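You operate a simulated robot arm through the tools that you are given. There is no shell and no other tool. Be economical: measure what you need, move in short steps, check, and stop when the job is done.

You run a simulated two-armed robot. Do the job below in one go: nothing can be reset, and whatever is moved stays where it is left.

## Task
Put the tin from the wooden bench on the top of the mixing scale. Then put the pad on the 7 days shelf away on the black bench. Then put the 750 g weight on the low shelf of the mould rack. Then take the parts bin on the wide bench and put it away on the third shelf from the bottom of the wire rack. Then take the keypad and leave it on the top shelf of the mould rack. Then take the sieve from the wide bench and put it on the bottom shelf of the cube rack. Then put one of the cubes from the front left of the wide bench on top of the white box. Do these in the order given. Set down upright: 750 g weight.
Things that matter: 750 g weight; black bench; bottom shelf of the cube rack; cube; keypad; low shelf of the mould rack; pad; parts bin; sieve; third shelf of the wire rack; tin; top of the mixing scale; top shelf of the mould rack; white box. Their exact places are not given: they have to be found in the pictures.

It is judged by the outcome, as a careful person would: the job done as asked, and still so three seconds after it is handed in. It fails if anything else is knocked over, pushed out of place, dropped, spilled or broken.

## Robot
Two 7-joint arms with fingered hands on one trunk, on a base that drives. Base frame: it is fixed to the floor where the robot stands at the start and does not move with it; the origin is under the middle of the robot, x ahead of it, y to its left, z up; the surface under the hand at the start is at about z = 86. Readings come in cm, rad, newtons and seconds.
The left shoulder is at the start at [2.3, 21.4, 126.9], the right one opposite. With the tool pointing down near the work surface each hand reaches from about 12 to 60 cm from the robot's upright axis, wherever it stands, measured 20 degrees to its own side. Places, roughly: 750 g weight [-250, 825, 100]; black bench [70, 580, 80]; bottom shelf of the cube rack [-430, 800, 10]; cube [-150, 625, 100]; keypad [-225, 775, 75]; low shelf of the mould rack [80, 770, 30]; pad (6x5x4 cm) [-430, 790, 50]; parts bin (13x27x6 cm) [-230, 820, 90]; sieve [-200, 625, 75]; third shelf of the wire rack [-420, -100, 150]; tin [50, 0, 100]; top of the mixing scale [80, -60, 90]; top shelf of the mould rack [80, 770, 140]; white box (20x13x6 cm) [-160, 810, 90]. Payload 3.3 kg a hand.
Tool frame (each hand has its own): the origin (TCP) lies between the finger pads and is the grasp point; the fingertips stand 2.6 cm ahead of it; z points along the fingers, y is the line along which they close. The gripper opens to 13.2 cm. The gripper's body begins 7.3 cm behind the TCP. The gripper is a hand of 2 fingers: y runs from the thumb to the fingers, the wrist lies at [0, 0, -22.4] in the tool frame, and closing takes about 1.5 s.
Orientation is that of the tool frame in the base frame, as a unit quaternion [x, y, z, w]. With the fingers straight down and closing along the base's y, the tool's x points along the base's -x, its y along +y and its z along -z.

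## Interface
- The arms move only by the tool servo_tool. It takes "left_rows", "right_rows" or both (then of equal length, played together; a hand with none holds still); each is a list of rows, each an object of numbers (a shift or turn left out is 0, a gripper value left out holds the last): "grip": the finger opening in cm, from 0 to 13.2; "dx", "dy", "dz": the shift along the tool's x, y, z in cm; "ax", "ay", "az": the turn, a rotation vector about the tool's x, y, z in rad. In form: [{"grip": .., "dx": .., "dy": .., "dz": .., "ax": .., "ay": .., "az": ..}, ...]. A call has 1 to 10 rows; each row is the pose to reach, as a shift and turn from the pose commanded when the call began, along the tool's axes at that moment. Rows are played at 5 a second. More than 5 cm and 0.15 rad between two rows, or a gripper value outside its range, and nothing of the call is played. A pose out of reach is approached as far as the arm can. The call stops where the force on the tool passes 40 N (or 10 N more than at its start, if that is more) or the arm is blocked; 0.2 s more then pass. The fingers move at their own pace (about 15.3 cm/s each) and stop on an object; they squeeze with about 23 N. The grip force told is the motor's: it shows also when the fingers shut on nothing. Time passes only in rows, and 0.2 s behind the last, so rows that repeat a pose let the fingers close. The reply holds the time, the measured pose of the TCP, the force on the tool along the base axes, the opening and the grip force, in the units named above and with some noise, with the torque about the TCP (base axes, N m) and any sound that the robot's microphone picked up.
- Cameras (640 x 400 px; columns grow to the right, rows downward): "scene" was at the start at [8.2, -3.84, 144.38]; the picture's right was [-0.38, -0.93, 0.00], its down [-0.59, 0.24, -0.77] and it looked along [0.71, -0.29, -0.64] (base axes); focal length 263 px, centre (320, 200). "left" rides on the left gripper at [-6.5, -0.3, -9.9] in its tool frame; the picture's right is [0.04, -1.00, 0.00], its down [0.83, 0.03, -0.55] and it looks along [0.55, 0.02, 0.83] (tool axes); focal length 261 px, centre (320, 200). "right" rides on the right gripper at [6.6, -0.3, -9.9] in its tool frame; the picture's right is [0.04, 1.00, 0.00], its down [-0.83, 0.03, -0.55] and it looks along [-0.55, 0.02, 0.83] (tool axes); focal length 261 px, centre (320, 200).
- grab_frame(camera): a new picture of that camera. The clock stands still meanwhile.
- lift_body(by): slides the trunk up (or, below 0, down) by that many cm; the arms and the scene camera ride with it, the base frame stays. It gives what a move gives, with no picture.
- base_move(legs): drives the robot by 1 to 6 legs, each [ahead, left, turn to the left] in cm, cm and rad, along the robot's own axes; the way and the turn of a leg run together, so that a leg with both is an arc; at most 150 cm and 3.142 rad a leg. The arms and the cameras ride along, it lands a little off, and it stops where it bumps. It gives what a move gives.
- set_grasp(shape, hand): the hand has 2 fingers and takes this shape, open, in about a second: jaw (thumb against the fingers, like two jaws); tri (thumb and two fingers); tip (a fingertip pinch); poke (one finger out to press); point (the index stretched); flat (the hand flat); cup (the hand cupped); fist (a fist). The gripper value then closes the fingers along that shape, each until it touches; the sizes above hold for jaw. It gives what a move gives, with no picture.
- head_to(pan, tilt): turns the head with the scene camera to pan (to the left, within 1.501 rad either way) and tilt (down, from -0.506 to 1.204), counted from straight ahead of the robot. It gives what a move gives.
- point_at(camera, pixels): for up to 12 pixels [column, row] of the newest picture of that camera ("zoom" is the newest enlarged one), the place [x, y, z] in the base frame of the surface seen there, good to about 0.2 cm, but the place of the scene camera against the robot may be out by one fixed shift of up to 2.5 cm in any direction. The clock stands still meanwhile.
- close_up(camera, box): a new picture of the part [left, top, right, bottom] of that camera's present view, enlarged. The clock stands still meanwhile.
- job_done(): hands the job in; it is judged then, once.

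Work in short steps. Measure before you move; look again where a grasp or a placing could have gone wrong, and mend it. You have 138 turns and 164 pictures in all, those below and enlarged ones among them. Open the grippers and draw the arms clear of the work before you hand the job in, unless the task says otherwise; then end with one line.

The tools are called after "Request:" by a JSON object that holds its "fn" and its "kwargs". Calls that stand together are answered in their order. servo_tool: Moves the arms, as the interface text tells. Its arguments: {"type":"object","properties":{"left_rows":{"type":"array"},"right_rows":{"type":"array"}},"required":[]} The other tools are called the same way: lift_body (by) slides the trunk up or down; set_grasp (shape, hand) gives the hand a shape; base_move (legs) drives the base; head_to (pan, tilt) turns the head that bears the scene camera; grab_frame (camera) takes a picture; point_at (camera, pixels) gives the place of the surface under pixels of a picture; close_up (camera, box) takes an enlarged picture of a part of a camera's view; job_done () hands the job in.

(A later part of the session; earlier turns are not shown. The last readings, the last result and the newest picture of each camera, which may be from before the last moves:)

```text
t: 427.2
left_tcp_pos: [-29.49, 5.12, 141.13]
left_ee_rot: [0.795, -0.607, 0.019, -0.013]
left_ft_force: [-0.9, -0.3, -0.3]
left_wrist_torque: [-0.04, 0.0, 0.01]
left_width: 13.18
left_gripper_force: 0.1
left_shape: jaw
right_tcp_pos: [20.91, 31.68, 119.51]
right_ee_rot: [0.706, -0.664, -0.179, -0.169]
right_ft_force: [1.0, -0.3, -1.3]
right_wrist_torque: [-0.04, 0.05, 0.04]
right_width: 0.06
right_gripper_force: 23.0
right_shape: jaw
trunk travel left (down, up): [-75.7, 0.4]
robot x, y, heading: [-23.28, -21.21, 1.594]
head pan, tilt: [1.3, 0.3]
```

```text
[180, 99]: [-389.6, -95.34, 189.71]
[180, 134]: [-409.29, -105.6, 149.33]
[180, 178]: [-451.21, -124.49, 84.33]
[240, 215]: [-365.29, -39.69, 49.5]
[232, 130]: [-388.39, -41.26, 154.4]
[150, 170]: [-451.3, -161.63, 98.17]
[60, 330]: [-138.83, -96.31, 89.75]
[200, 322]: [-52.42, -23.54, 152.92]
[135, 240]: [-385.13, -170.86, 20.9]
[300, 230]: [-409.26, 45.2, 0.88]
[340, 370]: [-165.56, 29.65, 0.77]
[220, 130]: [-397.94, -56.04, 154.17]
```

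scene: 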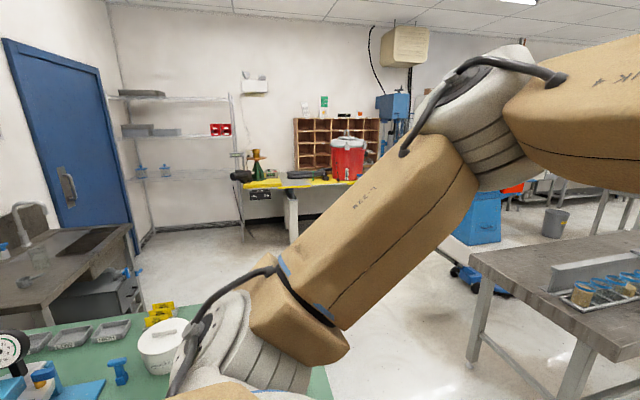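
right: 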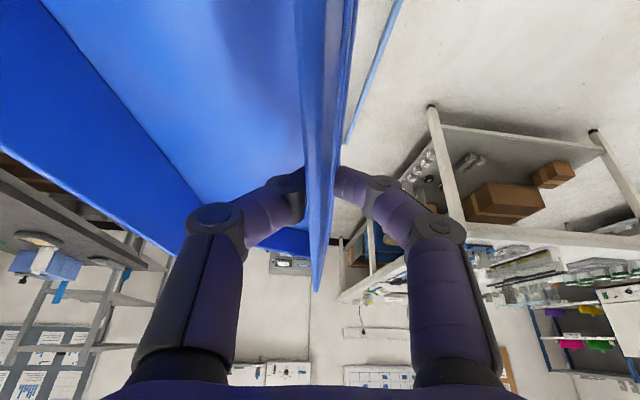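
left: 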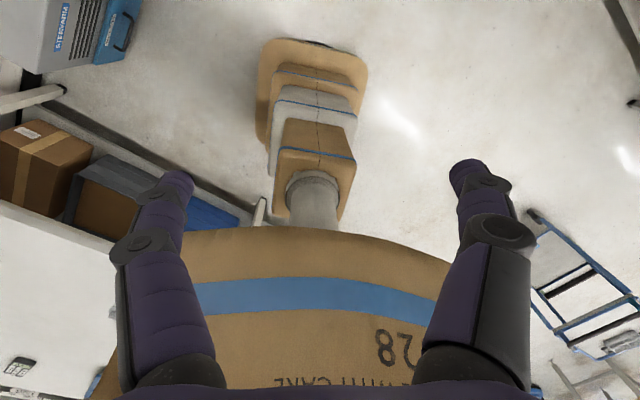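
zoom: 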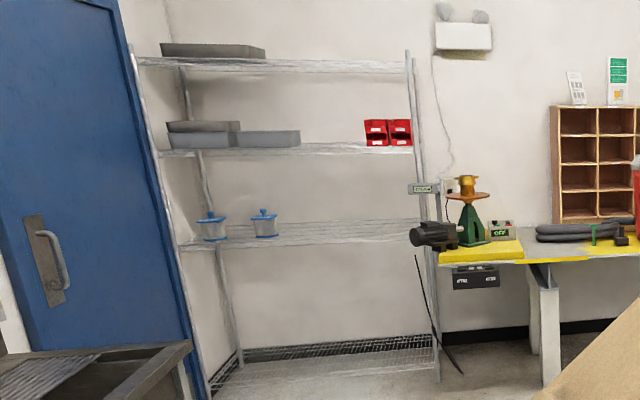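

Request:
{"fn": "point_at", "kwargs": {"camera": "scene", "pixels": [[326, 375], [330, 395], [120, 323], [170, 312], [130, 228], [100, 300], [30, 395], [345, 130], [290, 185], [255, 190], [215, 138], [185, 128]]}}

Request:
{"fn": "head_to", "kwargs": {"pan": 1.5, "tilt": 0.75}}

Request:
{"fn": "grab_frame", "kwargs": {"camera": "scene"}}

```text
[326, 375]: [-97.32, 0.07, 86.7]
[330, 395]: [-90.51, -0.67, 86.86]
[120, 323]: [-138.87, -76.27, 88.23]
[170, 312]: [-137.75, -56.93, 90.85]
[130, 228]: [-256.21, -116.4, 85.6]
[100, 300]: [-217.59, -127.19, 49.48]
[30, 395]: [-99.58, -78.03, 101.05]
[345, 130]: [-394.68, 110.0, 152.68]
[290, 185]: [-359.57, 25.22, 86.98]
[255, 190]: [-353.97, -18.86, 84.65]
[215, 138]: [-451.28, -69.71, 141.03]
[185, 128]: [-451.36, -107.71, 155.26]
```

```text
t: 428.1
left_tcp_pos: [-29.45, 4.87, 141.05]
left_ee_rot: [0.795, -0.606, 0.019, -0.013]
left_ft_force: [-0.6, 0.6, 1.2]
left_wrist_torque: [-0.04, -0.02, 0.02]
left_width: 13.16
left_gripper_force: 0.1
left_shape: jaw
right_tcp_pos: [20.88, 31.62, 119.44]
right_ee_rot: [0.706, -0.664, -0.179, -0.169]
right_ft_force: [-0.8, 0.3, -1.1]
right_wrist_torque: [-0.01, 0.06, -0.02]
right_width: 0.07
right_gripper_force: 22.8
right_shape: jaw
trunk travel left (down, up): [-75.7, 0.4]
robot x, y, heading: [-23.11, -20.95, 1.594]
head pan, tilt: [1.499, 0.75]
```

```text
61 pictures are left
```

scene: 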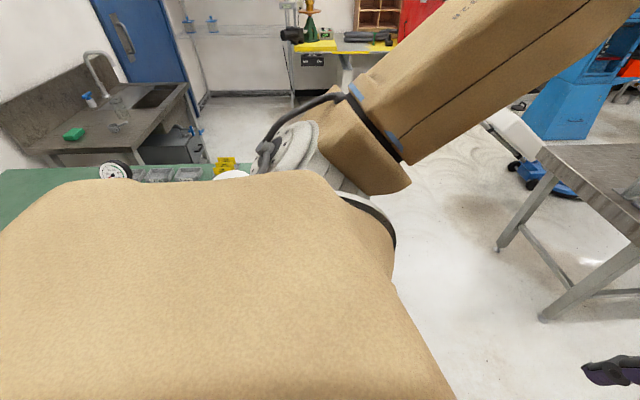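

The lane along y≈55 is open (green bench ends at y 0, steel bench starts at y≈119). I raise the bin to shelf height first, then drive that lane facing −x.

Request:
{"fn": "servo_tool", "kwargs": {"right_rows": [{"dx": -2, "dz": -3.9}, {"dx": -4, "dz": -7.8}, {"dx": -6, "dz": -11.7}, {"dx": -8.2, "dz": -15.6}, {"dx": -10.3, "dz": -19.5}, {"dx": -12.4, "dz": -23.4}, {"dx": -14.5, "dz": -27.3}, {"dx": -16.5, "dz": -31.2}, {"dx": -18, "dz": -34}]}}

Request:
{"fn": "grab_frame", "kwargs": {"camera": "right"}}

```text
t: 430.1
left_tcp_pos: [-29.48, 4.86, 141.01]
left_ee_rot: [0.795, -0.607, 0.018, -0.014]
left_ft_force: [-0.2, 0.5, 0.0]
left_wrist_torque: [0.0, -0.01, 0.02]
left_width: 13.16
left_gripper_force: 0.1
left_shape: jaw
right_tcp_pos: [21.31, 30.75, 156.45]
right_ee_rot: [0.705, -0.665, -0.179, -0.17]
right_ft_force: [-0.5, -0.4, -1.5]
right_wrist_torque: [0.02, 0.06, -0.05]
right_width: 0.05
right_gripper_force: 23.1
right_shape: jaw
right hand out of reach, approached as far as the arm can: row 9
trunk travel left (down, up): [-75.7, 0.4]
robot x, y, heading: [-23.08, -21.11, 1.593]
head pan, tilt: [1.499, 0.75]
```

```text
60 pictures are left
```

right: 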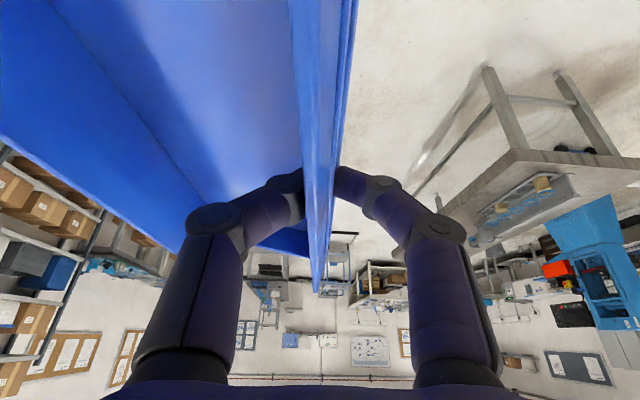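

Bin bottom is now ~150, just above shelf height (≈148.5). I drive the lane to in front of the rack region.

Request:
{"fn": "base_move", "kwargs": {"legs": [[74, 0, 0], [0, 0, 0.78], [0, 0, 0.77], [135, 0, 0], [135, 0, 0]]}}

Request:
{"fn": "head_to", "kwargs": {"pan": 0.7, "tilt": 0.2}}

Request:
{"fn": "grab_frame", "kwargs": {"camera": "scene"}}

```text
t: 451.1
left_tcp_pos: [-324.0, 37.68, 141.1]
left_ee_rot: [0.988, 0.153, 0.003, -0.023]
left_ft_force: [-0.4, 0.3, -0.5]
left_wrist_torque: [0.02, 0.0, -0.01]
left_width: 13.2
left_gripper_force: 0.0
left_shape: jaw
right_tcp_pos: [-351.83, 87.59, 156.31]
right_ee_rot: [0.968, 0.047, -0.246, 0.011]
right_ft_force: [-0.7, -0.2, -2.1]
right_wrist_torque: [-0.07, -0.01, -0.02]
right_width: 0.08
right_gripper_force: 22.7
right_shape: jaw
trunk travel left (down, up): [-75.7, 0.4]
robot x, y, heading: [-298.27, 44.93, -3.086]
head pan, tilt: [1.499, 0.75]
```

```text
t: 452.2
left_tcp_pos: [-323.99, 37.79, 141.09]
left_ee_rot: [0.988, 0.151, 0.004, -0.023]
left_ft_force: [0.4, -0.4, 0.1]
left_wrist_torque: [-0.04, 0.0, 0.01]
left_width: 13.22
left_gripper_force: 0.0
left_shape: jaw
right_tcp_pos: [-351.87, 87.5, 156.31]
right_ee_rot: [0.968, 0.048, -0.246, 0.012]
right_ft_force: [0.9, 0.2, -0.9]
right_wrist_torque: [-0.08, -0.03, 0.01]
right_width: 0.03
right_gripper_force: 23.1
right_shape: jaw
trunk travel left (down, up): [-75.7, 0.4]
robot x, y, heading: [-298.14, 44.76, -3.083]
head pan, tilt: [0.7, 0.201]
```

```text
59 pictures are left
```

scene: 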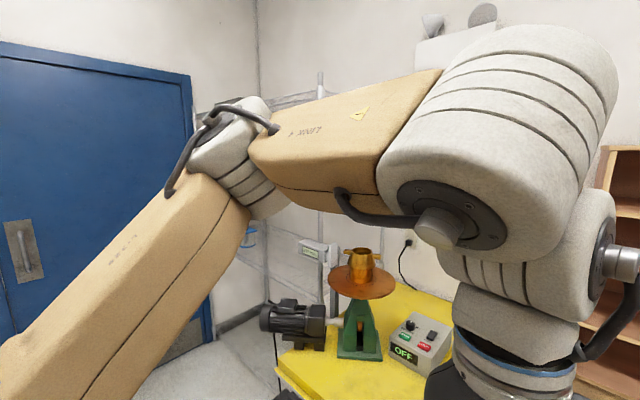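

I strafe left along the front of the yellow table toward the rack, correcting heading, and look.

Request:
{"fn": "base_move", "kwargs": {"legs": [[0, 4, -0.055], [4, 140, 0]]}}

Request:
{"fn": "head_to", "kwargs": {"pan": -0.3, "tilt": 0.1}}

Request:
{"fn": "grab_frame", "kwargs": {"camera": "scene"}}

Request:
{"fn": "grab_frame", "kwargs": {"camera": "right"}}

```text
t: 459.7
left_tcp_pos: [-326.14, -105.07, 141.08]
left_ee_rot: [0.991, 0.133, 0.004, -0.023]
left_ft_force: [0.4, 0.1, -0.3]
left_wrist_torque: [0.0, 0.0, 0.01]
left_width: 13.18
left_gripper_force: 0.0
left_shape: jaw
right_tcp_pos: [-351.9, -54.53, 156.3]
right_ee_rot: [0.969, 0.029, -0.247, 0.007]
right_ft_force: [0.6, -0.9, -0.7]
right_wrist_torque: [-0.04, -0.01, -0.01]
right_width: 0.05
right_gripper_force: 22.8
right_shape: jaw
trunk travel left (down, up): [-75.7, 0.4]
robot x, y, heading: [-299.95, -98.75, -3.118]
head pan, tilt: [0.7, 0.201]
```

```text
t: 460.9
left_tcp_pos: [-326.01, -105.17, 141.04]
left_ee_rot: [0.991, 0.134, 0.004, -0.023]
left_ft_force: [0.2, 0.2, 0.2]
left_wrist_torque: [-0.01, -0.03, -0.01]
left_width: 13.2
left_gripper_force: 0.0
left_shape: jaw
right_tcp_pos: [-351.97, -54.38, 156.37]
right_ee_rot: [0.969, 0.028, -0.246, 0.006]
right_ft_force: [0.0, -0.9, -1.4]
right_wrist_torque: [-0.07, -0.02, -0.02]
right_width: 0.07
right_gripper_force: 23.1
right_shape: jaw
trunk travel left (down, up): [-75.7, 0.4]
robot x, y, heading: [-299.77, -98.67, -3.118]
head pan, tilt: [-0.3, 0.099]
```

```text
58 pictures are left
```

scene: 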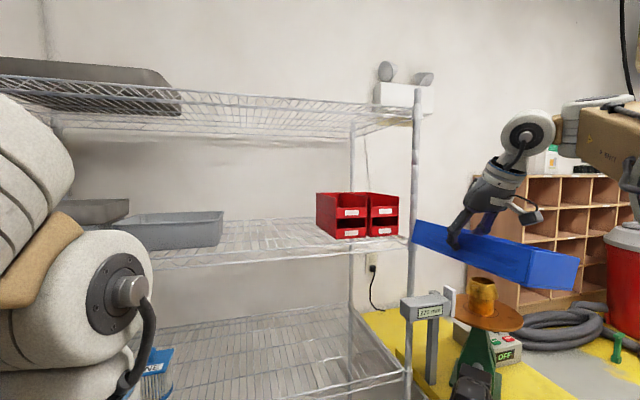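

```text
57 pictures are left
```

right: 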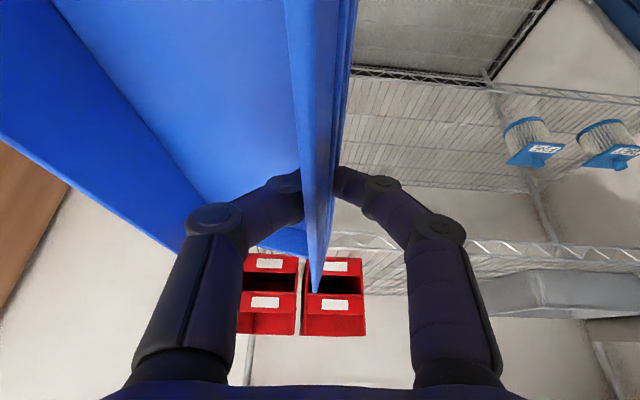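

I measure the shelf front, the grey tray's right edge and the red bins' left edge on the third shelf.

Request:
{"fn": "point_at", "kwargs": {"camera": "scene", "pixels": [[222, 235], [318, 225], [270, 258], [270, 225], [222, 215], [318, 200], [410, 245], [270, 120], [150, 125], [120, 265], [280, 222], [418, 200]]}}

Request:
{"fn": "point_at", "kwargs": {"camera": "right", "pixels": [[480, 245], [480, 290], [310, 330], [400, 240], [360, 250], [320, 285], [60, 180]]}}

```text
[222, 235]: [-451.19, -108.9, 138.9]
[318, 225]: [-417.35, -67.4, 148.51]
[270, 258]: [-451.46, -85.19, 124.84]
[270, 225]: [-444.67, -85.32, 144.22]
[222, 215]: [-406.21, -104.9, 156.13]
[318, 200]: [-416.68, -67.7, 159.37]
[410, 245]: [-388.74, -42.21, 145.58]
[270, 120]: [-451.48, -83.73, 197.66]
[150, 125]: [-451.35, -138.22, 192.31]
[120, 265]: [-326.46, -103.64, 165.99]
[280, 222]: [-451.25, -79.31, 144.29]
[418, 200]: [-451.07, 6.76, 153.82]
```

```text
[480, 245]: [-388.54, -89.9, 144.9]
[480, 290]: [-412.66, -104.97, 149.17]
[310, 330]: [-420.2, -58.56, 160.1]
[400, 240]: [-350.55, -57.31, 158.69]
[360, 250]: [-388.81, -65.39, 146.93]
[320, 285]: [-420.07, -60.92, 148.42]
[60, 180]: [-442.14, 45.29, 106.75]
```

I need the clearance below the top shelf's front truss; I measure it with a zoom.

Request:
{"fn": "close_up", "kwargs": {"camera": "scene", "box": [200, 70, 440, 260]}}

Request:
{"fn": "point_at", "kwargs": {"camera": "zoom", "pixels": [[560, 75], [560, 95], [500, 75], [500, 100], [540, 120], [560, 400], [540, 440], [400, 80], [400, 110], [400, 480], [400, 500]]}}

Request:
{"fn": "point_at", "kwargs": {"camera": "scene", "pixels": [[530, 108], [530, 160], [505, 135], [556, 135], [570, 105], [580, 160], [600, 110]]}}

```text
2.11 times, centred on (320, 165) of scene
```

zoom: 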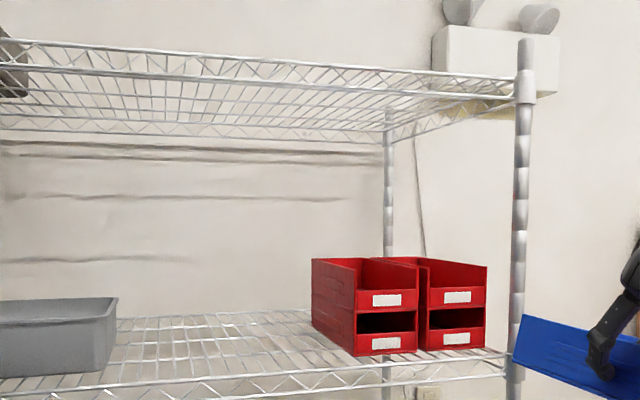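

```text
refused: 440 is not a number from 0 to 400
```

```text
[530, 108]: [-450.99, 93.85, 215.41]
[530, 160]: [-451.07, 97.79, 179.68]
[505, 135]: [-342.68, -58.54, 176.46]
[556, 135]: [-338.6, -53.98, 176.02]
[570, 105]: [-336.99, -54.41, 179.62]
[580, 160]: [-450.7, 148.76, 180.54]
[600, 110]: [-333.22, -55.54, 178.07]
```

Request:
{"fn": "point_at", "kwargs": {"camera": "zoom", "pixels": [[300, 62], [300, 84], [200, 74], [450, 93], [450, 95], [500, 96], [500, 76], [300, 86], [250, 80], [525, 85], [400, 92]]}}

```text
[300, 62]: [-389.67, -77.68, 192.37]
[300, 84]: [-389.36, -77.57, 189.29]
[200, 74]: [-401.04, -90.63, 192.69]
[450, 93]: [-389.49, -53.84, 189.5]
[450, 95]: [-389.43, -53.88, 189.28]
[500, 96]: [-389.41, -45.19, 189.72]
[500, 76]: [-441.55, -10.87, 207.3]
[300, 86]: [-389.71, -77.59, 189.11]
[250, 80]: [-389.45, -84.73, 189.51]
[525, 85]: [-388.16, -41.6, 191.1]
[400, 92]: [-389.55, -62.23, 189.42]
```

The truss bottom is at ≈188, the wrist top ≈179, so there is room. I strafe 37 cm to line up (bin to y≈−92…−80), then drive 44 cm in.

Request:
{"fn": "base_move", "kwargs": {"legs": [[0, 37.5, 0], [30, 0, 0]]}}

Request:
{"fn": "head_to", "kwargs": {"pan": -0.5, "tilt": 0.15}}

Request:
{"fn": "grab_frame", "kwargs": {"camera": "scene"}}

Request:
{"fn": "grab_frame", "kwargs": {"camera": "right"}}

```text
t: 465.1
left_tcp_pos: [-355.86, -144.24, 141.14]
left_ee_rot: [0.991, 0.134, 0.004, -0.021]
left_ft_force: [0.1, -0.5, 0.4]
left_wrist_torque: [0.0, 0.01, -0.01]
left_width: 13.17
left_gripper_force: 0.0
left_shape: jaw
right_tcp_pos: [-381.91, -93.57, 156.15]
right_ee_rot: [0.969, 0.03, -0.245, 0.009]
right_ft_force: [0.0, 0.6, -1.0]
right_wrist_torque: [-0.03, -0.01, -0.01]
right_width: 0.06
right_gripper_force: 23.0
right_shape: jaw
trunk travel left (down, up): [-75.7, 0.4]
robot x, y, heading: [-329.54, -138.72, -3.116]
head pan, tilt: [-0.3, 0.099]
```

```text
t: 465.8
left_tcp_pos: [-355.88, -144.12, 141.11]
left_ee_rot: [0.991, 0.134, 0.004, -0.021]
left_ft_force: [-0.2, -0.4, -0.2]
left_wrist_torque: [0.0, 0.01, 0.01]
left_width: 13.18
left_gripper_force: 0.0
left_shape: jaw
right_tcp_pos: [-381.98, -93.46, 156.11]
right_ee_rot: [0.969, 0.03, -0.245, 0.008]
right_ft_force: [-0.3, 0.6, -1.7]
right_wrist_torque: [-0.06, -0.01, -0.03]
right_width: 0.06
right_gripper_force: 22.9
right_shape: jaw
trunk travel left (down, up): [-75.7, 0.4]
robot x, y, heading: [-329.52, -138.65, -3.115]
head pan, tilt: [-0.499, 0.15]
```

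```text
55 pictures are left
```

scene: 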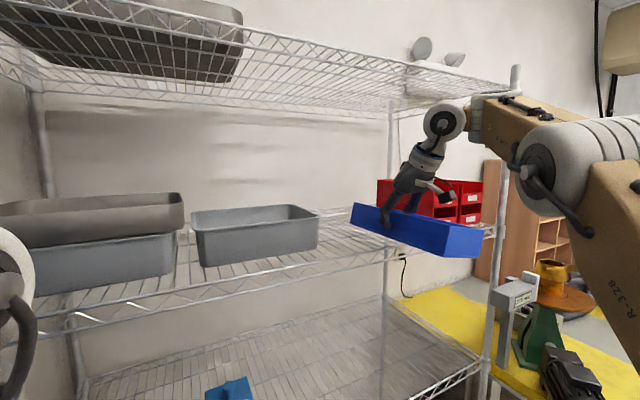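

```text
54 pictures are left
```

right: 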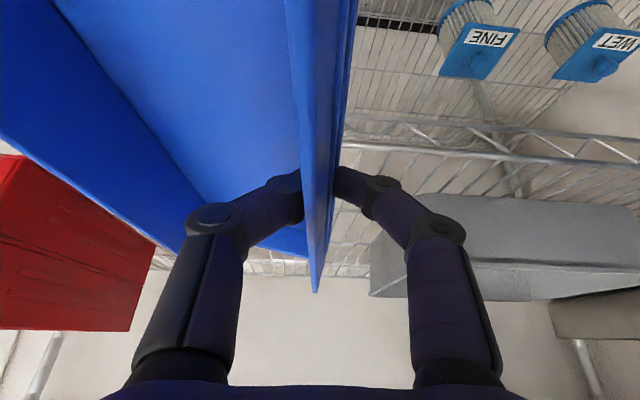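

The bin is entering cleanly between tray and red bins. I drive 24 cm further in.

Request:
{"fn": "base_move", "kwargs": {"legs": [[24, 0, 0]]}}

Request:
{"fn": "grab_frame", "kwargs": {"camera": "scene"}}

Request:
{"fn": "grab_frame", "kwargs": {"camera": "right"}}

```text
t: 467.6
left_tcp_pos: [-379.74, -144.37, 141.18]
left_ee_rot: [0.99, 0.137, 0.002, -0.019]
left_ft_force: [-0.5, 0.4, -0.1]
left_wrist_torque: [0.0, 0.02, 0.0]
left_width: 13.17
left_gripper_force: 0.0
left_shape: jaw
right_tcp_pos: [-405.97, -93.59, 156.13]
right_ee_rot: [0.969, 0.031, -0.246, 0.011]
right_ft_force: [1.0, -0.8, -1.8]
right_wrist_torque: [-0.05, -0.01, 0.0]
right_width: 0.08
right_gripper_force: 23.1
right_shape: jaw
trunk travel left (down, up): [-75.7, 0.4]
robot x, y, heading: [-353.96, -139.13, -3.111]
head pan, tilt: [-0.499, 0.15]
```

```text
53 pictures are left
```

scene: 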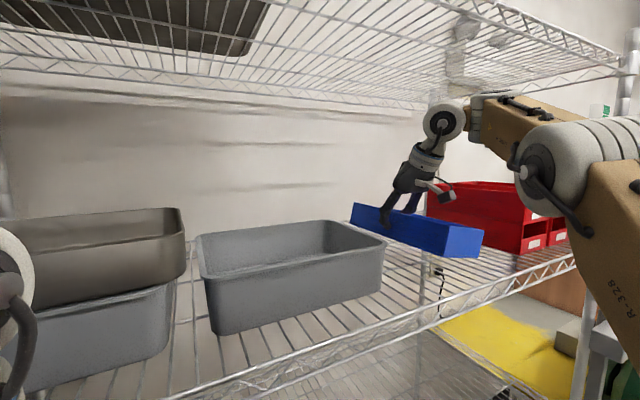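

```text
52 pictures are left
```

right: 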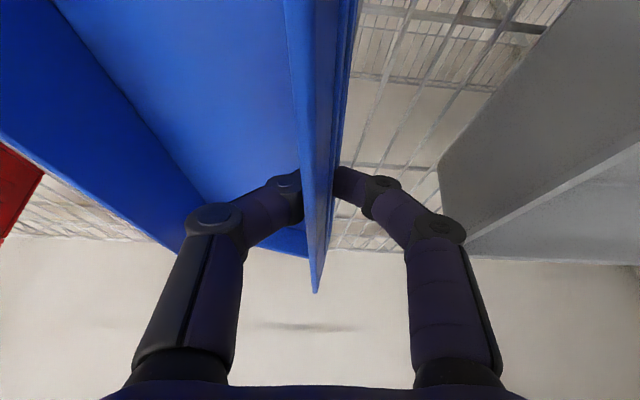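

Well placed over the third shelf. I lower with the trunk by 3.2 cm and watch the force.

Request:
{"fn": "lift_body", "kwargs": {"by": -3.2}}

Request:
{"fn": "lift_body", "kwargs": {"by": -0.5}}

Request:
{"fn": "grab_frame", "kwargs": {"camera": "scene"}}

```text
t: 468.3
left_tcp_pos: [-380.01, -144.25, 137.79]
left_ee_rot: [0.99, 0.136, 0.003, -0.019]
left_ft_force: [-0.4, -0.4, 0.1]
left_wrist_torque: [-0.01, -0.02, 0.03]
left_width: 13.22
left_gripper_force: 0.1
left_shape: jaw
right_tcp_pos: [-406.32, -93.72, 152.77]
right_ee_rot: [0.969, 0.032, -0.246, 0.011]
right_ft_force: [0.5, -0.1, -0.6]
right_wrist_torque: [0.03, -0.03, 0.01]
right_width: 0.07
right_gripper_force: 23.2
right_shape: jaw
trunk travel left (down, up): [-72.5, 3.6]
robot x, y, heading: [-354.53, -138.97, -3.109]
head pan, tilt: [-0.499, 0.15]
```

```text
t: 468.9
left_tcp_pos: [-380.17, -144.31, 137.51]
left_ee_rot: [0.99, 0.137, 0.003, -0.018]
left_ft_force: [-0.2, 0.7, -0.1]
left_wrist_torque: [-0.01, -0.05, -0.01]
left_width: 13.21
left_gripper_force: 0.1
left_shape: jaw
right_tcp_pos: [-406.3, -93.79, 152.25]
right_ee_rot: [0.969, 0.031, -0.246, 0.011]
right_ft_force: [-0.3, 0.1, -0.8]
right_wrist_torque: [0.01, -0.02, 0.0]
right_width: 0.05
right_gripper_force: 23.4
right_shape: jaw
trunk travel left (down, up): [-72.0, 4.1]
robot x, y, heading: [-353.68, -138.99, -3.11]
head pan, tilt: [-0.499, 0.15]
```

```text
51 pictures are left
```

scene: 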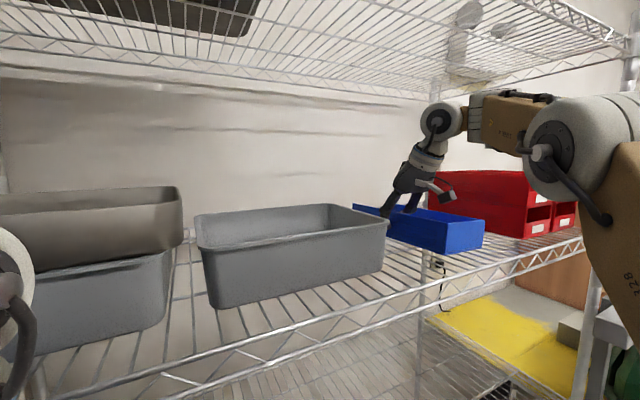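

Request:
{"fn": "lift_body", "kwargs": {"by": -0.4}}

Request:
{"fn": "close_up", "kwargs": {"camera": "scene", "box": [340, 150, 520, 290]}}

```text
t: 469.4
left_tcp_pos: [-380.0, -144.32, 136.95]
left_ee_rot: [0.99, 0.137, 0.003, -0.019]
left_ft_force: [0.4, 0.6, -0.3]
left_wrist_torque: [0.01, -0.02, -0.01]
left_width: 13.18
left_gripper_force: 0.0
left_shape: jaw
right_tcp_pos: [-406.31, -93.63, 151.83]
right_ee_rot: [0.969, 0.031, -0.245, 0.011]
right_ft_force: [-0.2, -0.4, -0.6]
right_wrist_torque: [0.06, -0.02, 0.02]
right_width: 0.11
right_gripper_force: 23.3
right_shape: jaw
trunk travel left (down, up): [-71.6, 4.5]
robot x, y, heading: [-354.2, -139.52, -3.112]
head pan, tilt: [-0.499, 0.15]
```

```text
2.86 times, centred on (430, 220) of scene
```

zoom: 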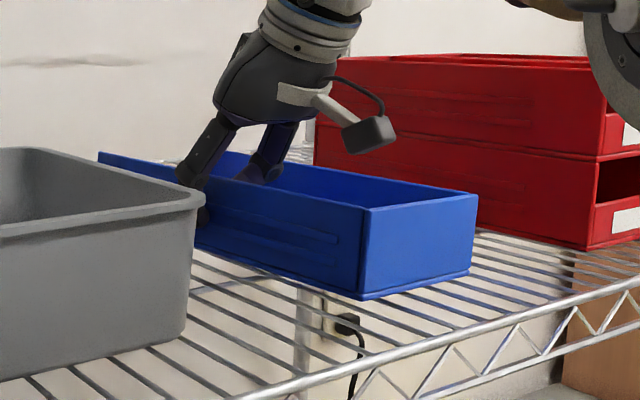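

The bin's right side rests; the held side is a few mm up. I lower 0.5 more, open slightly and lift straight out.

Request:
{"fn": "lift_body", "kwargs": {"by": -0.5}}

Request:
{"fn": "servo_tool", "kwargs": {"right_rows": [{"grip": 1}, {"grip": 2.5}, {"grip": 3.5}, {"grip": 3.5}, {"dx": -0.9, "dz": -1.8}, {"dx": -1.9, "dz": -3.6}]}}

Request:
{"fn": "grab_frame", "kwargs": {"camera": "scene"}}

```text
t: 469.9
left_tcp_pos: [-380.02, -144.24, 136.53]
left_ee_rot: [0.99, 0.137, 0.002, -0.018]
left_ft_force: [0.1, 0.7, 0.5]
left_wrist_torque: [-0.01, 0.0, 0.02]
left_width: 13.19
left_gripper_force: 0.0
left_shape: jaw
right_tcp_pos: [-406.21, -93.73, 151.47]
right_ee_rot: [0.969, 0.031, -0.245, 0.011]
right_ft_force: [-1.0, 1.5, -0.6]
right_wrist_torque: [0.01, 0.01, 0.01]
right_width: 0.07
right_gripper_force: 22.5
right_shape: jaw
trunk travel left (down, up): [-71.1, 5.0]
robot x, y, heading: [-354.11, -139.13, -3.109]
head pan, tilt: [-0.499, 0.15]
```

```text
t: 471.4
left_tcp_pos: [-380.11, -144.43, 136.48]
left_ee_rot: [0.99, 0.137, 0.003, -0.018]
left_ft_force: [0.1, 0.3, -0.2]
left_wrist_torque: [-0.02, -0.01, -0.01]
left_width: 13.17
left_gripper_force: 0.2
left_shape: jaw
right_tcp_pos: [-405.15, -92.95, 152.64]
right_ee_rot: [0.969, 0.031, -0.246, 0.011]
right_ft_force: [-1.3, 0.4, 0.1]
right_wrist_torque: [0.0, 0.02, -0.01]
right_width: 3.46
right_gripper_force: 0.3
right_shape: jaw
right hand out of reach, approached as far as the arm can: row 5, 6
trunk travel left (down, up): [-71.1, 5.0]
robot x, y, heading: [-354.24, -138.85, -3.109]
head pan, tilt: [-0.499, 0.15]
```

```text
49 pictures are left
```

scene: 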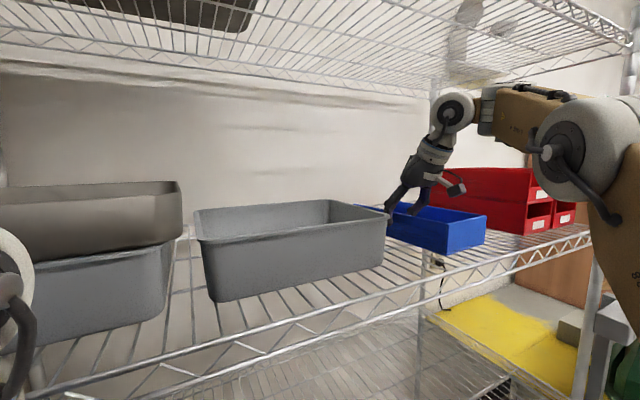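

The arm can't rise, so I lift with the trunk (4.9 cm) and look before backing out.

Request:
{"fn": "lift_body", "kwargs": {"by": 4.9}}

Request:
{"fn": "servo_tool", "kwargs": {"right_rows": [{"dx": -1.5, "dz": -1.5, "ay": -0.1}, {"dx": -2, "dz": -2, "ay": -0.2}]}}

Request:
{"fn": "grab_frame", "kwargs": {"camera": "right"}}

Request:
{"fn": "close_up", "kwargs": {"camera": "scene", "box": [340, 110, 520, 270]}}

```text
t: 472.3
left_tcp_pos: [-380.14, -144.32, 141.5]
left_ee_rot: [0.99, 0.137, 0.002, -0.018]
left_ft_force: [0.1, -0.5, -0.3]
left_wrist_torque: [0.0, -0.03, 0.01]
left_width: 13.17
left_gripper_force: 0.1
left_shape: jaw
right_tcp_pos: [-405.27, -92.95, 157.54]
right_ee_rot: [0.969, 0.032, -0.246, 0.012]
right_ft_force: [0.6, -0.2, 0.0]
right_wrist_torque: [-0.03, -0.01, -0.01]
right_width: 3.44
right_gripper_force: 0.1
right_shape: jaw
trunk travel left (down, up): [-76.0, 0.1]
robot x, y, heading: [-354.36, -139.23, -3.109]
head pan, tilt: [-0.499, 0.15]
```

```text
t: 472.9
left_tcp_pos: [-380.04, -144.34, 141.42]
left_ee_rot: [0.99, 0.137, 0.003, -0.018]
left_ft_force: [0.6, -0.5, -0.7]
left_wrist_torque: [0.01, -0.01, -0.02]
left_width: 13.18
left_gripper_force: 0.1
left_shape: jaw
right_tcp_pos: [-405.84, -92.9, 160.15]
right_ee_rot: [0.939, 0.03, -0.342, 0.015]
right_ft_force: [0.0, -0.3, -0.2]
right_wrist_torque: [-0.02, -0.01, -0.02]
right_width: 3.47
right_gripper_force: 0.1
right_shape: jaw
trunk travel left (down, up): [-76.0, 0.1]
robot x, y, heading: [-354.26, -139.28, -3.11]
head pan, tilt: [-0.499, 0.15]
```

```text
48 pictures are left
```

right: 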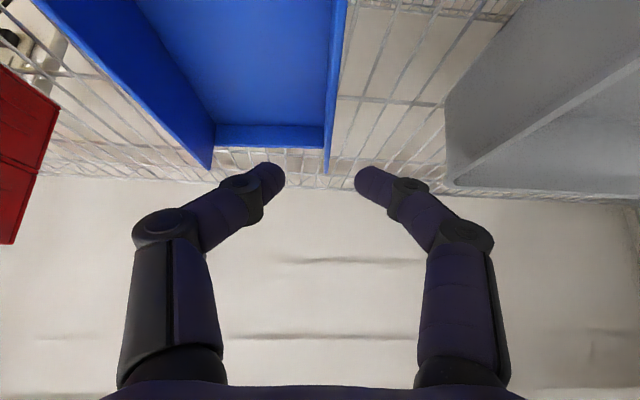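

```text
2.50 times, centred on (430, 190) of scene
```

zoom: 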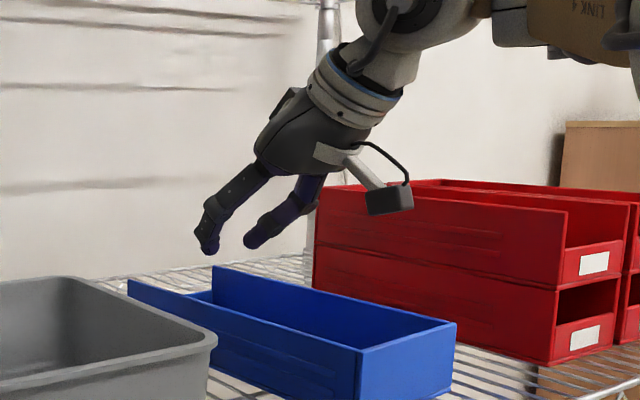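

The bin sits flat on the third shelf. I back out and return to the main aisle.

Request:
{"fn": "base_move", "kwargs": {"legs": [[-56, 0, -0.03], [0, -96, 0], [0, -96, 0], [-135, 0, 0], [-135, 0, 0], [0, 0, -1.57]]}}

```text
t: 501.6
left_tcp_pos: [-33.42, 77.92, 141.36]
left_ee_rot: [0.794, -0.608, 0.018, -0.013]
left_ft_force: [0.1, 0.6, 0.8]
left_wrist_torque: [0.03, -0.03, 0.01]
left_width: 13.21
left_gripper_force: 0.1
left_shape: jaw
right_tcp_pos: [18.06, 103.13, 160.61]
right_ee_rot: [0.684, -0.645, -0.247, -0.236]
right_ft_force: [-0.3, -0.2, 0.2]
right_wrist_torque: [0.01, 0.02, 0.0]
right_width: 3.47
right_gripper_force: 0.2
right_shape: jaw
trunk travel left (down, up): [-76.0, 0.1]
robot x, y, heading: [-27.52, 51.65, 1.59]
head pan, tilt: [-0.499, 0.15]
```

On course. I continue up the aisle, west at y≈380, north to y≈532, and west to the west aisle.

Request:
{"fn": "base_move", "kwargs": {"legs": [[140, 0, -0.02], [140, 0, 0], [49, 0, 0], [0, 113, 0], [149, 0, 0], [4, 148, 0]]}}

```text
t: 537.1
left_tcp_pos: [-278.03, 576.81, 141.39]
left_ee_rot: [0.773, -0.634, 0.019, -0.013]
left_ft_force: [0.2, -0.8, 0.4]
left_wrist_torque: [0.0, -0.02, -0.04]
left_width: 13.18
left_gripper_force: 0.1
left_shape: jaw
right_tcp_pos: [-225.14, 598.64, 160.47]
right_ee_rot: [-0.662, 0.667, 0.24, 0.244]
right_ft_force: [0.5, -0.5, -0.8]
right_wrist_torque: [0.0, -0.01, 0.01]
right_width: 3.46
right_gripper_force: 0.0
right_shape: jaw
trunk travel left (down, up): [-76.0, 0.1]
robot x, y, heading: [-274.14, 550.54, 1.527]
head pan, tilt: [-0.499, 0.15]
```

I correct x and heading, drive to y≈735 beside the keypad, lower, and look.

Request:
{"fn": "base_move", "kwargs": {"legs": [[0, 20, 0.045], [100, 0, 0], [85, 0, 0]]}}

Request:
{"fn": "lift_body", "kwargs": {"by": -40}}

Request:
{"fn": "grab_frame", "kwargs": {"camera": "right"}}

Request:
{"fn": "head_to", "kwargs": {"pan": -0.7, "tilt": 0.75}}

Request:
{"fn": "grab_frame", "kwargs": {"camera": "scene"}}

```text
t: 547.5
left_tcp_pos: [-293.82, 760.54, 141.49]
left_ee_rot: [0.776, -0.631, 0.019, -0.012]
left_ft_force: [0.3, 0.6, 0.3]
left_wrist_torque: [0.01, -0.03, -0.01]
left_width: 13.19
left_gripper_force: 0.1
left_shape: jaw
right_tcp_pos: [-240.74, 782.64, 160.49]
right_ee_rot: [-0.663, 0.666, 0.241, 0.243]
right_ft_force: [-0.5, -0.2, -0.1]
right_wrist_torque: [0.01, -0.03, -0.03]
right_width: 3.46
right_gripper_force: 0.1
right_shape: jaw
trunk travel left (down, up): [-76.0, 0.1]
robot x, y, heading: [-289.41, 733.93, 1.534]
head pan, tilt: [-0.499, 0.15]
```

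```text
t: 551.4
left_tcp_pos: [-293.71, 760.43, 101.42]
left_ee_rot: [0.775, -0.632, 0.019, -0.012]
left_ft_force: [1.0, 0.3, 0.5]
left_wrist_torque: [-0.01, -0.04, -0.02]
left_width: 13.19
left_gripper_force: 0.0
left_shape: jaw
right_tcp_pos: [-240.75, 782.48, 120.49]
right_ee_rot: [-0.664, 0.665, 0.241, 0.243]
right_ft_force: [0.6, 0.0, 0.3]
right_wrist_torque: [0.0, -0.01, -0.01]
right_width: 3.47
right_gripper_force: 0.0
right_shape: jaw
trunk travel left (down, up): [-36.0, 40.1]
robot x, y, heading: [-289.14, 734.17, 1.532]
head pan, tilt: [-0.499, 0.15]
```

```text
46 pictures are left
```

right: 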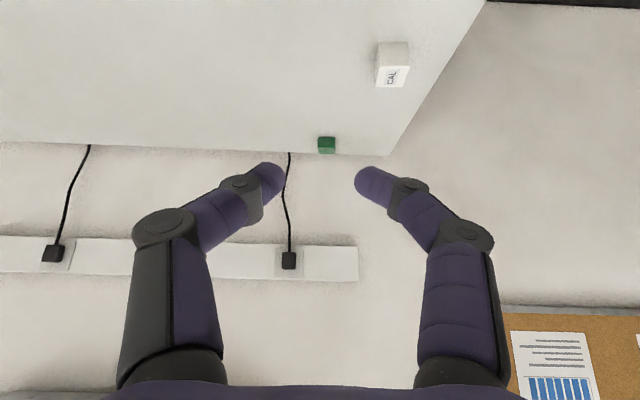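

```text
t: 552.4
left_tcp_pos: [-293.75, 760.56, 101.39]
left_ee_rot: [0.776, -0.631, 0.019, -0.014]
left_ft_force: [-0.4, 0.3, 0.2]
left_wrist_torque: [0.0, 0.02, -0.03]
left_width: 13.19
left_gripper_force: 0.1
left_shape: jaw
right_tcp_pos: [-240.86, 782.49, 120.66]
right_ee_rot: [-0.664, 0.665, 0.24, 0.243]
right_ft_force: [-0.1, 0.2, -0.8]
right_wrist_torque: [0.03, 0.02, 0.01]
right_width: 3.48
right_gripper_force: 0.1
right_shape: jaw
trunk travel left (down, up): [-36.0, 40.1]
robot x, y, heading: [-289.01, 733.9, 1.532]
head pan, tilt: [-0.7, 0.75]
```

```text
45 pictures are left
```

scene: 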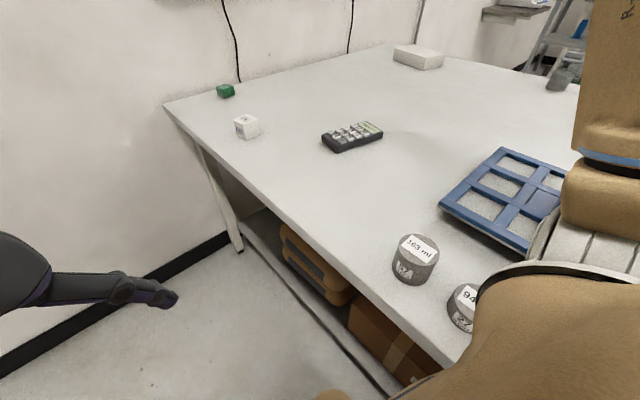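

I measure the keypad's corners.

Request:
{"fn": "point_at", "kwargs": {"camera": "scene", "pixels": [[323, 136], [338, 147], [381, 131], [366, 123], [352, 134], [338, 152], [246, 122], [480, 205]]}}

Request:
{"fn": "close_up", "kwargs": {"camera": "scene", "box": [300, 100, 410, 170]}}

```text
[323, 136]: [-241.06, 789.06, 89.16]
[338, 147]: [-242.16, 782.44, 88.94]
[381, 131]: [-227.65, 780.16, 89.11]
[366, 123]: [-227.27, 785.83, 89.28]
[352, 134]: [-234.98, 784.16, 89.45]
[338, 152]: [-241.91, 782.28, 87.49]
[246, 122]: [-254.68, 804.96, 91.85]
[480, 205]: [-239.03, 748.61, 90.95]
```

```text
5.71 times, centred on (355, 135) of scene
```

zoom: 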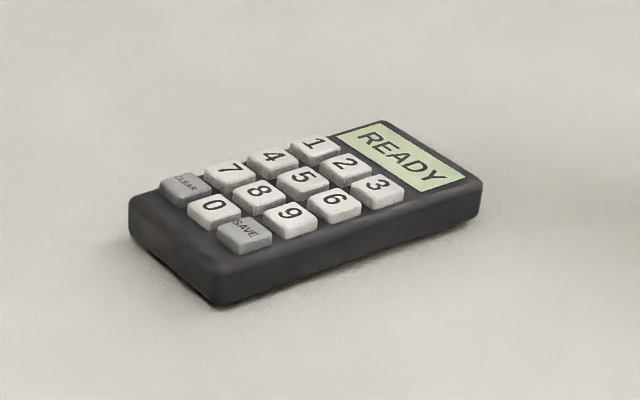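

Keypad centre [−234.7, 784.3], long axis nearly along x (−11°), 6 cm wide. I'll face +x and use the left hand closing across its width; I reposition and turn.

Request:
{"fn": "base_move", "kwargs": {"legs": [[30, 15, 0], [0, 0, -0.77], [0, 0, -0.76], [11, 0, 0]]}}

Request:
{"fn": "head_to", "kwargs": {"pan": 0.3, "tilt": 0.8}}

Request:
{"fn": "grab_frame", "kwargs": {"camera": "left"}}

```text
t: 559.4
left_tcp_pos: [-265.14, 770.71, 101.27]
left_ee_rot: [-0.121, 0.992, -0.022, -0.005]
left_ft_force: [-0.8, 0.1, 0.1]
left_wrist_torque: [-0.01, 0.03, 0.02]
left_width: 13.22
left_gripper_force: 0.1
left_shape: jaw
right_tcp_pos: [-241.02, 718.8, 120.49]
right_ee_rot: [-0.017, 0.94, 0.005, 0.341]
right_ft_force: [0.8, -0.9, 0.1]
right_wrist_torque: [0.0, -0.01, 0.03]
right_width: 3.46
right_gripper_force: 0.0
right_shape: jaw
trunk travel left (down, up): [-36.0, 40.1]
robot x, y, heading: [-291.56, 765.07, -0.002]
head pan, tilt: [-0.7, 0.75]
```

```text
t: 560.7
left_tcp_pos: [-265.23, 770.78, 101.33]
left_ee_rot: [-0.121, 0.992, -0.022, -0.004]
left_ft_force: [0.0, -0.1, -0.9]
left_wrist_torque: [-0.02, -0.01, 0.02]
left_width: 13.18
left_gripper_force: 0.1
left_shape: jaw
right_tcp_pos: [-241.04, 718.7, 120.49]
right_ee_rot: [-0.016, 0.94, 0.004, 0.342]
right_ft_force: [-0.5, 0.0, 0.6]
right_wrist_torque: [0.02, -0.01, -0.01]
right_width: 3.46
right_gripper_force: 0.0
right_shape: jaw
trunk travel left (down, up): [-36.0, 40.1]
robot x, y, heading: [-291.54, 764.76, 0.002]
head pan, tilt: [0.3, 0.799]
```

```text
43 pictures are left
```

left: 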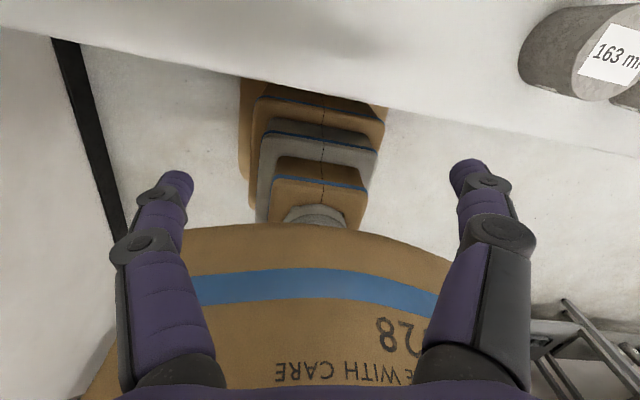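

I move the left hand over the keypad while aligning its yaw, grip open to 9.

Request:
{"fn": "servo_tool", "kwargs": {"left_rows": [{"grip": 9.5, "dx": -4.1, "dy": 0.7, "dz": 0.4, "az": 0.055}, {"dx": -8.2, "dy": 1.5, "dz": 0.8, "az": 0.11}, {"dx": -12.3, "dy": 2.2, "dz": 1.2, "az": 0.165}, {"dx": -16.4, "dy": 3, "dz": 1.6, "az": 0.22}, {"dx": -20.6, "dy": 3.7, "dz": 2, "az": 0.275}, {"dx": -24.7, "dy": 4.4, "dz": 2.4, "az": 0.33}, {"dx": -28.8, "dy": 5.2, "dz": 2.9, "az": 0.385}, {"dx": -32.9, "dy": 5.9, "dz": 3.3, "az": 0.436}]}}

Request:
{"fn": "grab_frame", "kwargs": {"camera": "left"}}

Request:
{"fn": "grab_frame", "kwargs": {"camera": "scene"}}

```text
t: 562.5
left_tcp_pos: [-240.58, 780.77, 97.84]
left_ee_rot: [0.076, 0.997, -0.022, 0.001]
left_ft_force: [0.4, 0.1, 0.3]
left_wrist_torque: [-0.02, -0.01, 0.01]
left_width: 9.51
left_gripper_force: 0.1
left_shape: jaw
left hand out of reach, approached as far as the arm can: row 7, 8
right_tcp_pos: [-241.15, 718.67, 120.54]
right_ee_rot: [-0.017, 0.94, 0.005, 0.341]
right_ft_force: [-0.1, -0.6, 0.0]
right_wrist_torque: [-0.04, 0.01, 0.0]
right_width: 3.46
right_gripper_force: 0.0
right_shape: jaw
trunk travel left (down, up): [-36.0, 40.1]
robot x, y, heading: [-291.75, 764.99, -0.001]
head pan, tilt: [0.3, 0.799]
```

```text
42 pictures are left
```

left: 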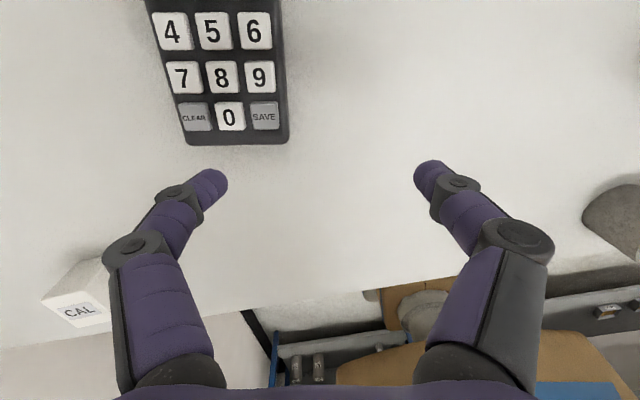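

```text
41 pictures are left
```

scene: 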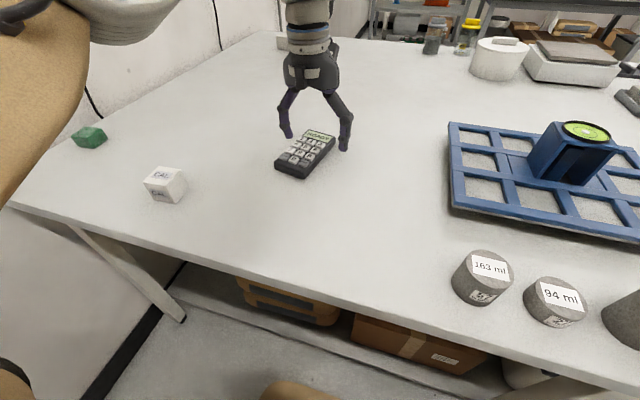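

I get the keypad's exact place from the left camera first.

Request:
{"fn": "point_at", "kwargs": {"camera": "left", "pixels": [[190, 140], [285, 138], [237, 140], [225, 75], [160, 50], [283, 50], [165, 5], [278, 5]]}}

```text
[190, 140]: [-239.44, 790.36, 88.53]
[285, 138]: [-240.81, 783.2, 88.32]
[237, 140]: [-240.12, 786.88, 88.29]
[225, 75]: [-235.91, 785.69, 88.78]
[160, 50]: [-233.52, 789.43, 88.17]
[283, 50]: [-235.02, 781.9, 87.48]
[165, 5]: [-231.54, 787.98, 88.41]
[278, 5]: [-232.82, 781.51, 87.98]
```

Wrist view gives centre ≈[−233, 785.4], 7 cm wide. I move over it with a 20° forward tilt (for reach), descend and close.

Request:
{"fn": "servo_tool", "kwargs": {"left_rows": [{"grip": 10.5, "dx": -1.7, "dy": 2, "dz": 1, "ay": -0.117}, {"dx": -3.5, "dy": 4, "dz": 2.5, "ay": -0.234}, {"dx": -5.3, "dy": 6, "dz": 4.8, "ay": -0.35}, {"dx": -5.3, "dy": 6.1, "dz": 7, "ay": -0.35}, {"dx": -5.3, "dy": 6.15, "dz": 8.7, "ay": -0.35}]}}

Request:
{"fn": "grab_frame", "kwargs": {"camera": "left"}}

```text
t: 563.7
left_tcp_pos: [-233.98, 785.43, 88.82]
left_ee_rot: [0.091, 0.979, -0.039, 0.176]
left_ft_force: [-0.2, 0.0, 0.6]
left_wrist_torque: [0.05, -0.02, -0.01]
left_width: 10.48
left_gripper_force: 0.0
left_shape: jaw
right_tcp_pos: [-241.18, 718.76, 120.69]
right_ee_rot: [-0.017, 0.94, 0.005, 0.342]
right_ft_force: [-0.1, -0.4, 1.0]
right_wrist_torque: [-0.01, 0.01, -0.01]
right_width: 3.47
right_gripper_force: 0.1
right_shape: jaw
trunk travel left (down, up): [-36.0, 40.1]
robot x, y, heading: [-291.35, 765.13, -0.002]
head pan, tilt: [0.3, 0.799]
```

```text
40 pictures are left
```

left: 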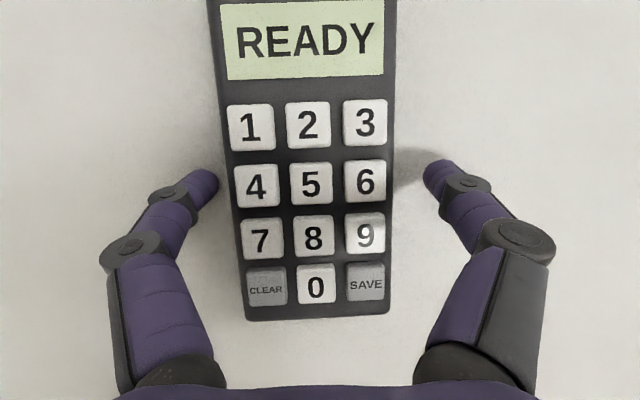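

The keypad is between the fingers. I close and lift it.

Request:
{"fn": "servo_tool", "kwargs": {"left_rows": [{"grip": 0}, {"grip": 0}, {"grip": 0}, {"grip": 0}, {"grip": 0}, {"grip": 0}, {"dx": -1, "dz": -2.8}, {"dx": -2.1, "dz": -5.6}]}}

Request:
{"fn": "lift_body", "kwargs": {"by": 36}}

Request:
{"fn": "grab_frame", "kwargs": {"camera": "left"}}

```text
t: 565.5
left_tcp_pos: [-234.03, 785.57, 95.06]
left_ee_rot: [0.091, 0.98, -0.04, 0.173]
left_ft_force: [-0.5, -0.3, -3.3]
left_wrist_torque: [-0.05, 0.07, 0.03]
left_width: 7.41
left_gripper_force: 23.2
left_shape: jaw
right_tcp_pos: [-241.18, 718.69, 120.58]
right_ee_rot: [-0.016, 0.94, 0.004, 0.341]
right_ft_force: [-0.2, 0.9, 1.0]
right_wrist_torque: [0.0, 0.01, 0.04]
right_width: 3.46
right_gripper_force: 0.0
right_shape: jaw
trunk travel left (down, up): [-36.0, 40.1]
robot x, y, heading: [-291.53, 764.97, -0.006]
head pan, tilt: [0.3, 0.799]
```

```text
t: 569.0
left_tcp_pos: [-234.01, 785.83, 130.94]
left_ee_rot: [0.091, 0.98, -0.039, 0.175]
left_ft_force: [0.8, -0.5, -3.5]
left_wrist_torque: [-0.03, 0.04, 0.01]
left_width: 7.41
left_gripper_force: 22.8
left_shape: jaw
right_tcp_pos: [-241.08, 718.77, 156.54]
right_ee_rot: [-0.017, 0.94, 0.004, 0.341]
right_ft_force: [-0.1, 0.0, -0.4]
right_wrist_torque: [0.05, 0.03, 0.02]
right_width: 3.47
right_gripper_force: 0.1
right_shape: jaw
trunk travel left (down, up): [-72.0, 4.1]
robot x, y, heading: [-291.47, 765.21, 0.002]
head pan, tilt: [0.3, 0.799]
```

```text
39 pictures are left
```

left: 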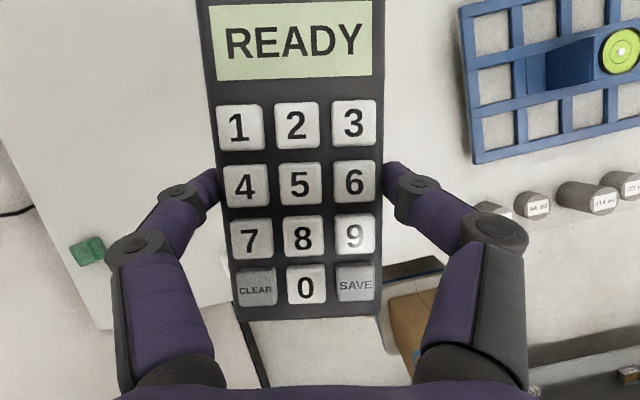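

Keypad held securely. I drive: back, strafe south, then east to the gap beside the trolley.

Request:
{"fn": "base_move", "kwargs": {"legs": [[-12, 0, 0], [0, -114, 0], [0, -115, 0], [97, 0, 0], [98, 0, 0]]}}

```text
t: 590.8
left_tcp_pos: [-47.28, 558.31, 130.86]
left_ee_rot: [0.076, 0.981, -0.037, 0.175]
left_ft_force: [-0.1, -0.1, -3.0]
left_wrist_torque: [-0.01, 0.05, 0.02]
left_width: 7.38
left_gripper_force: 22.6
left_shape: jaw
right_tcp_pos: [-52.53, 491.18, 156.57]
right_ee_rot: [-0.03, 0.94, 0.009, 0.341]
right_ft_force: [-0.4, -0.4, -0.3]
right_wrist_torque: [0.03, -0.01, -0.02]
right_width: 3.47
right_gripper_force: 0.0
right_shape: jaw
trunk travel left (down, up): [-72.0, 4.1]
robot x, y, heading: [-104.38, 536.07, 0.025]
head pan, tilt: [0.3, 0.799]
```

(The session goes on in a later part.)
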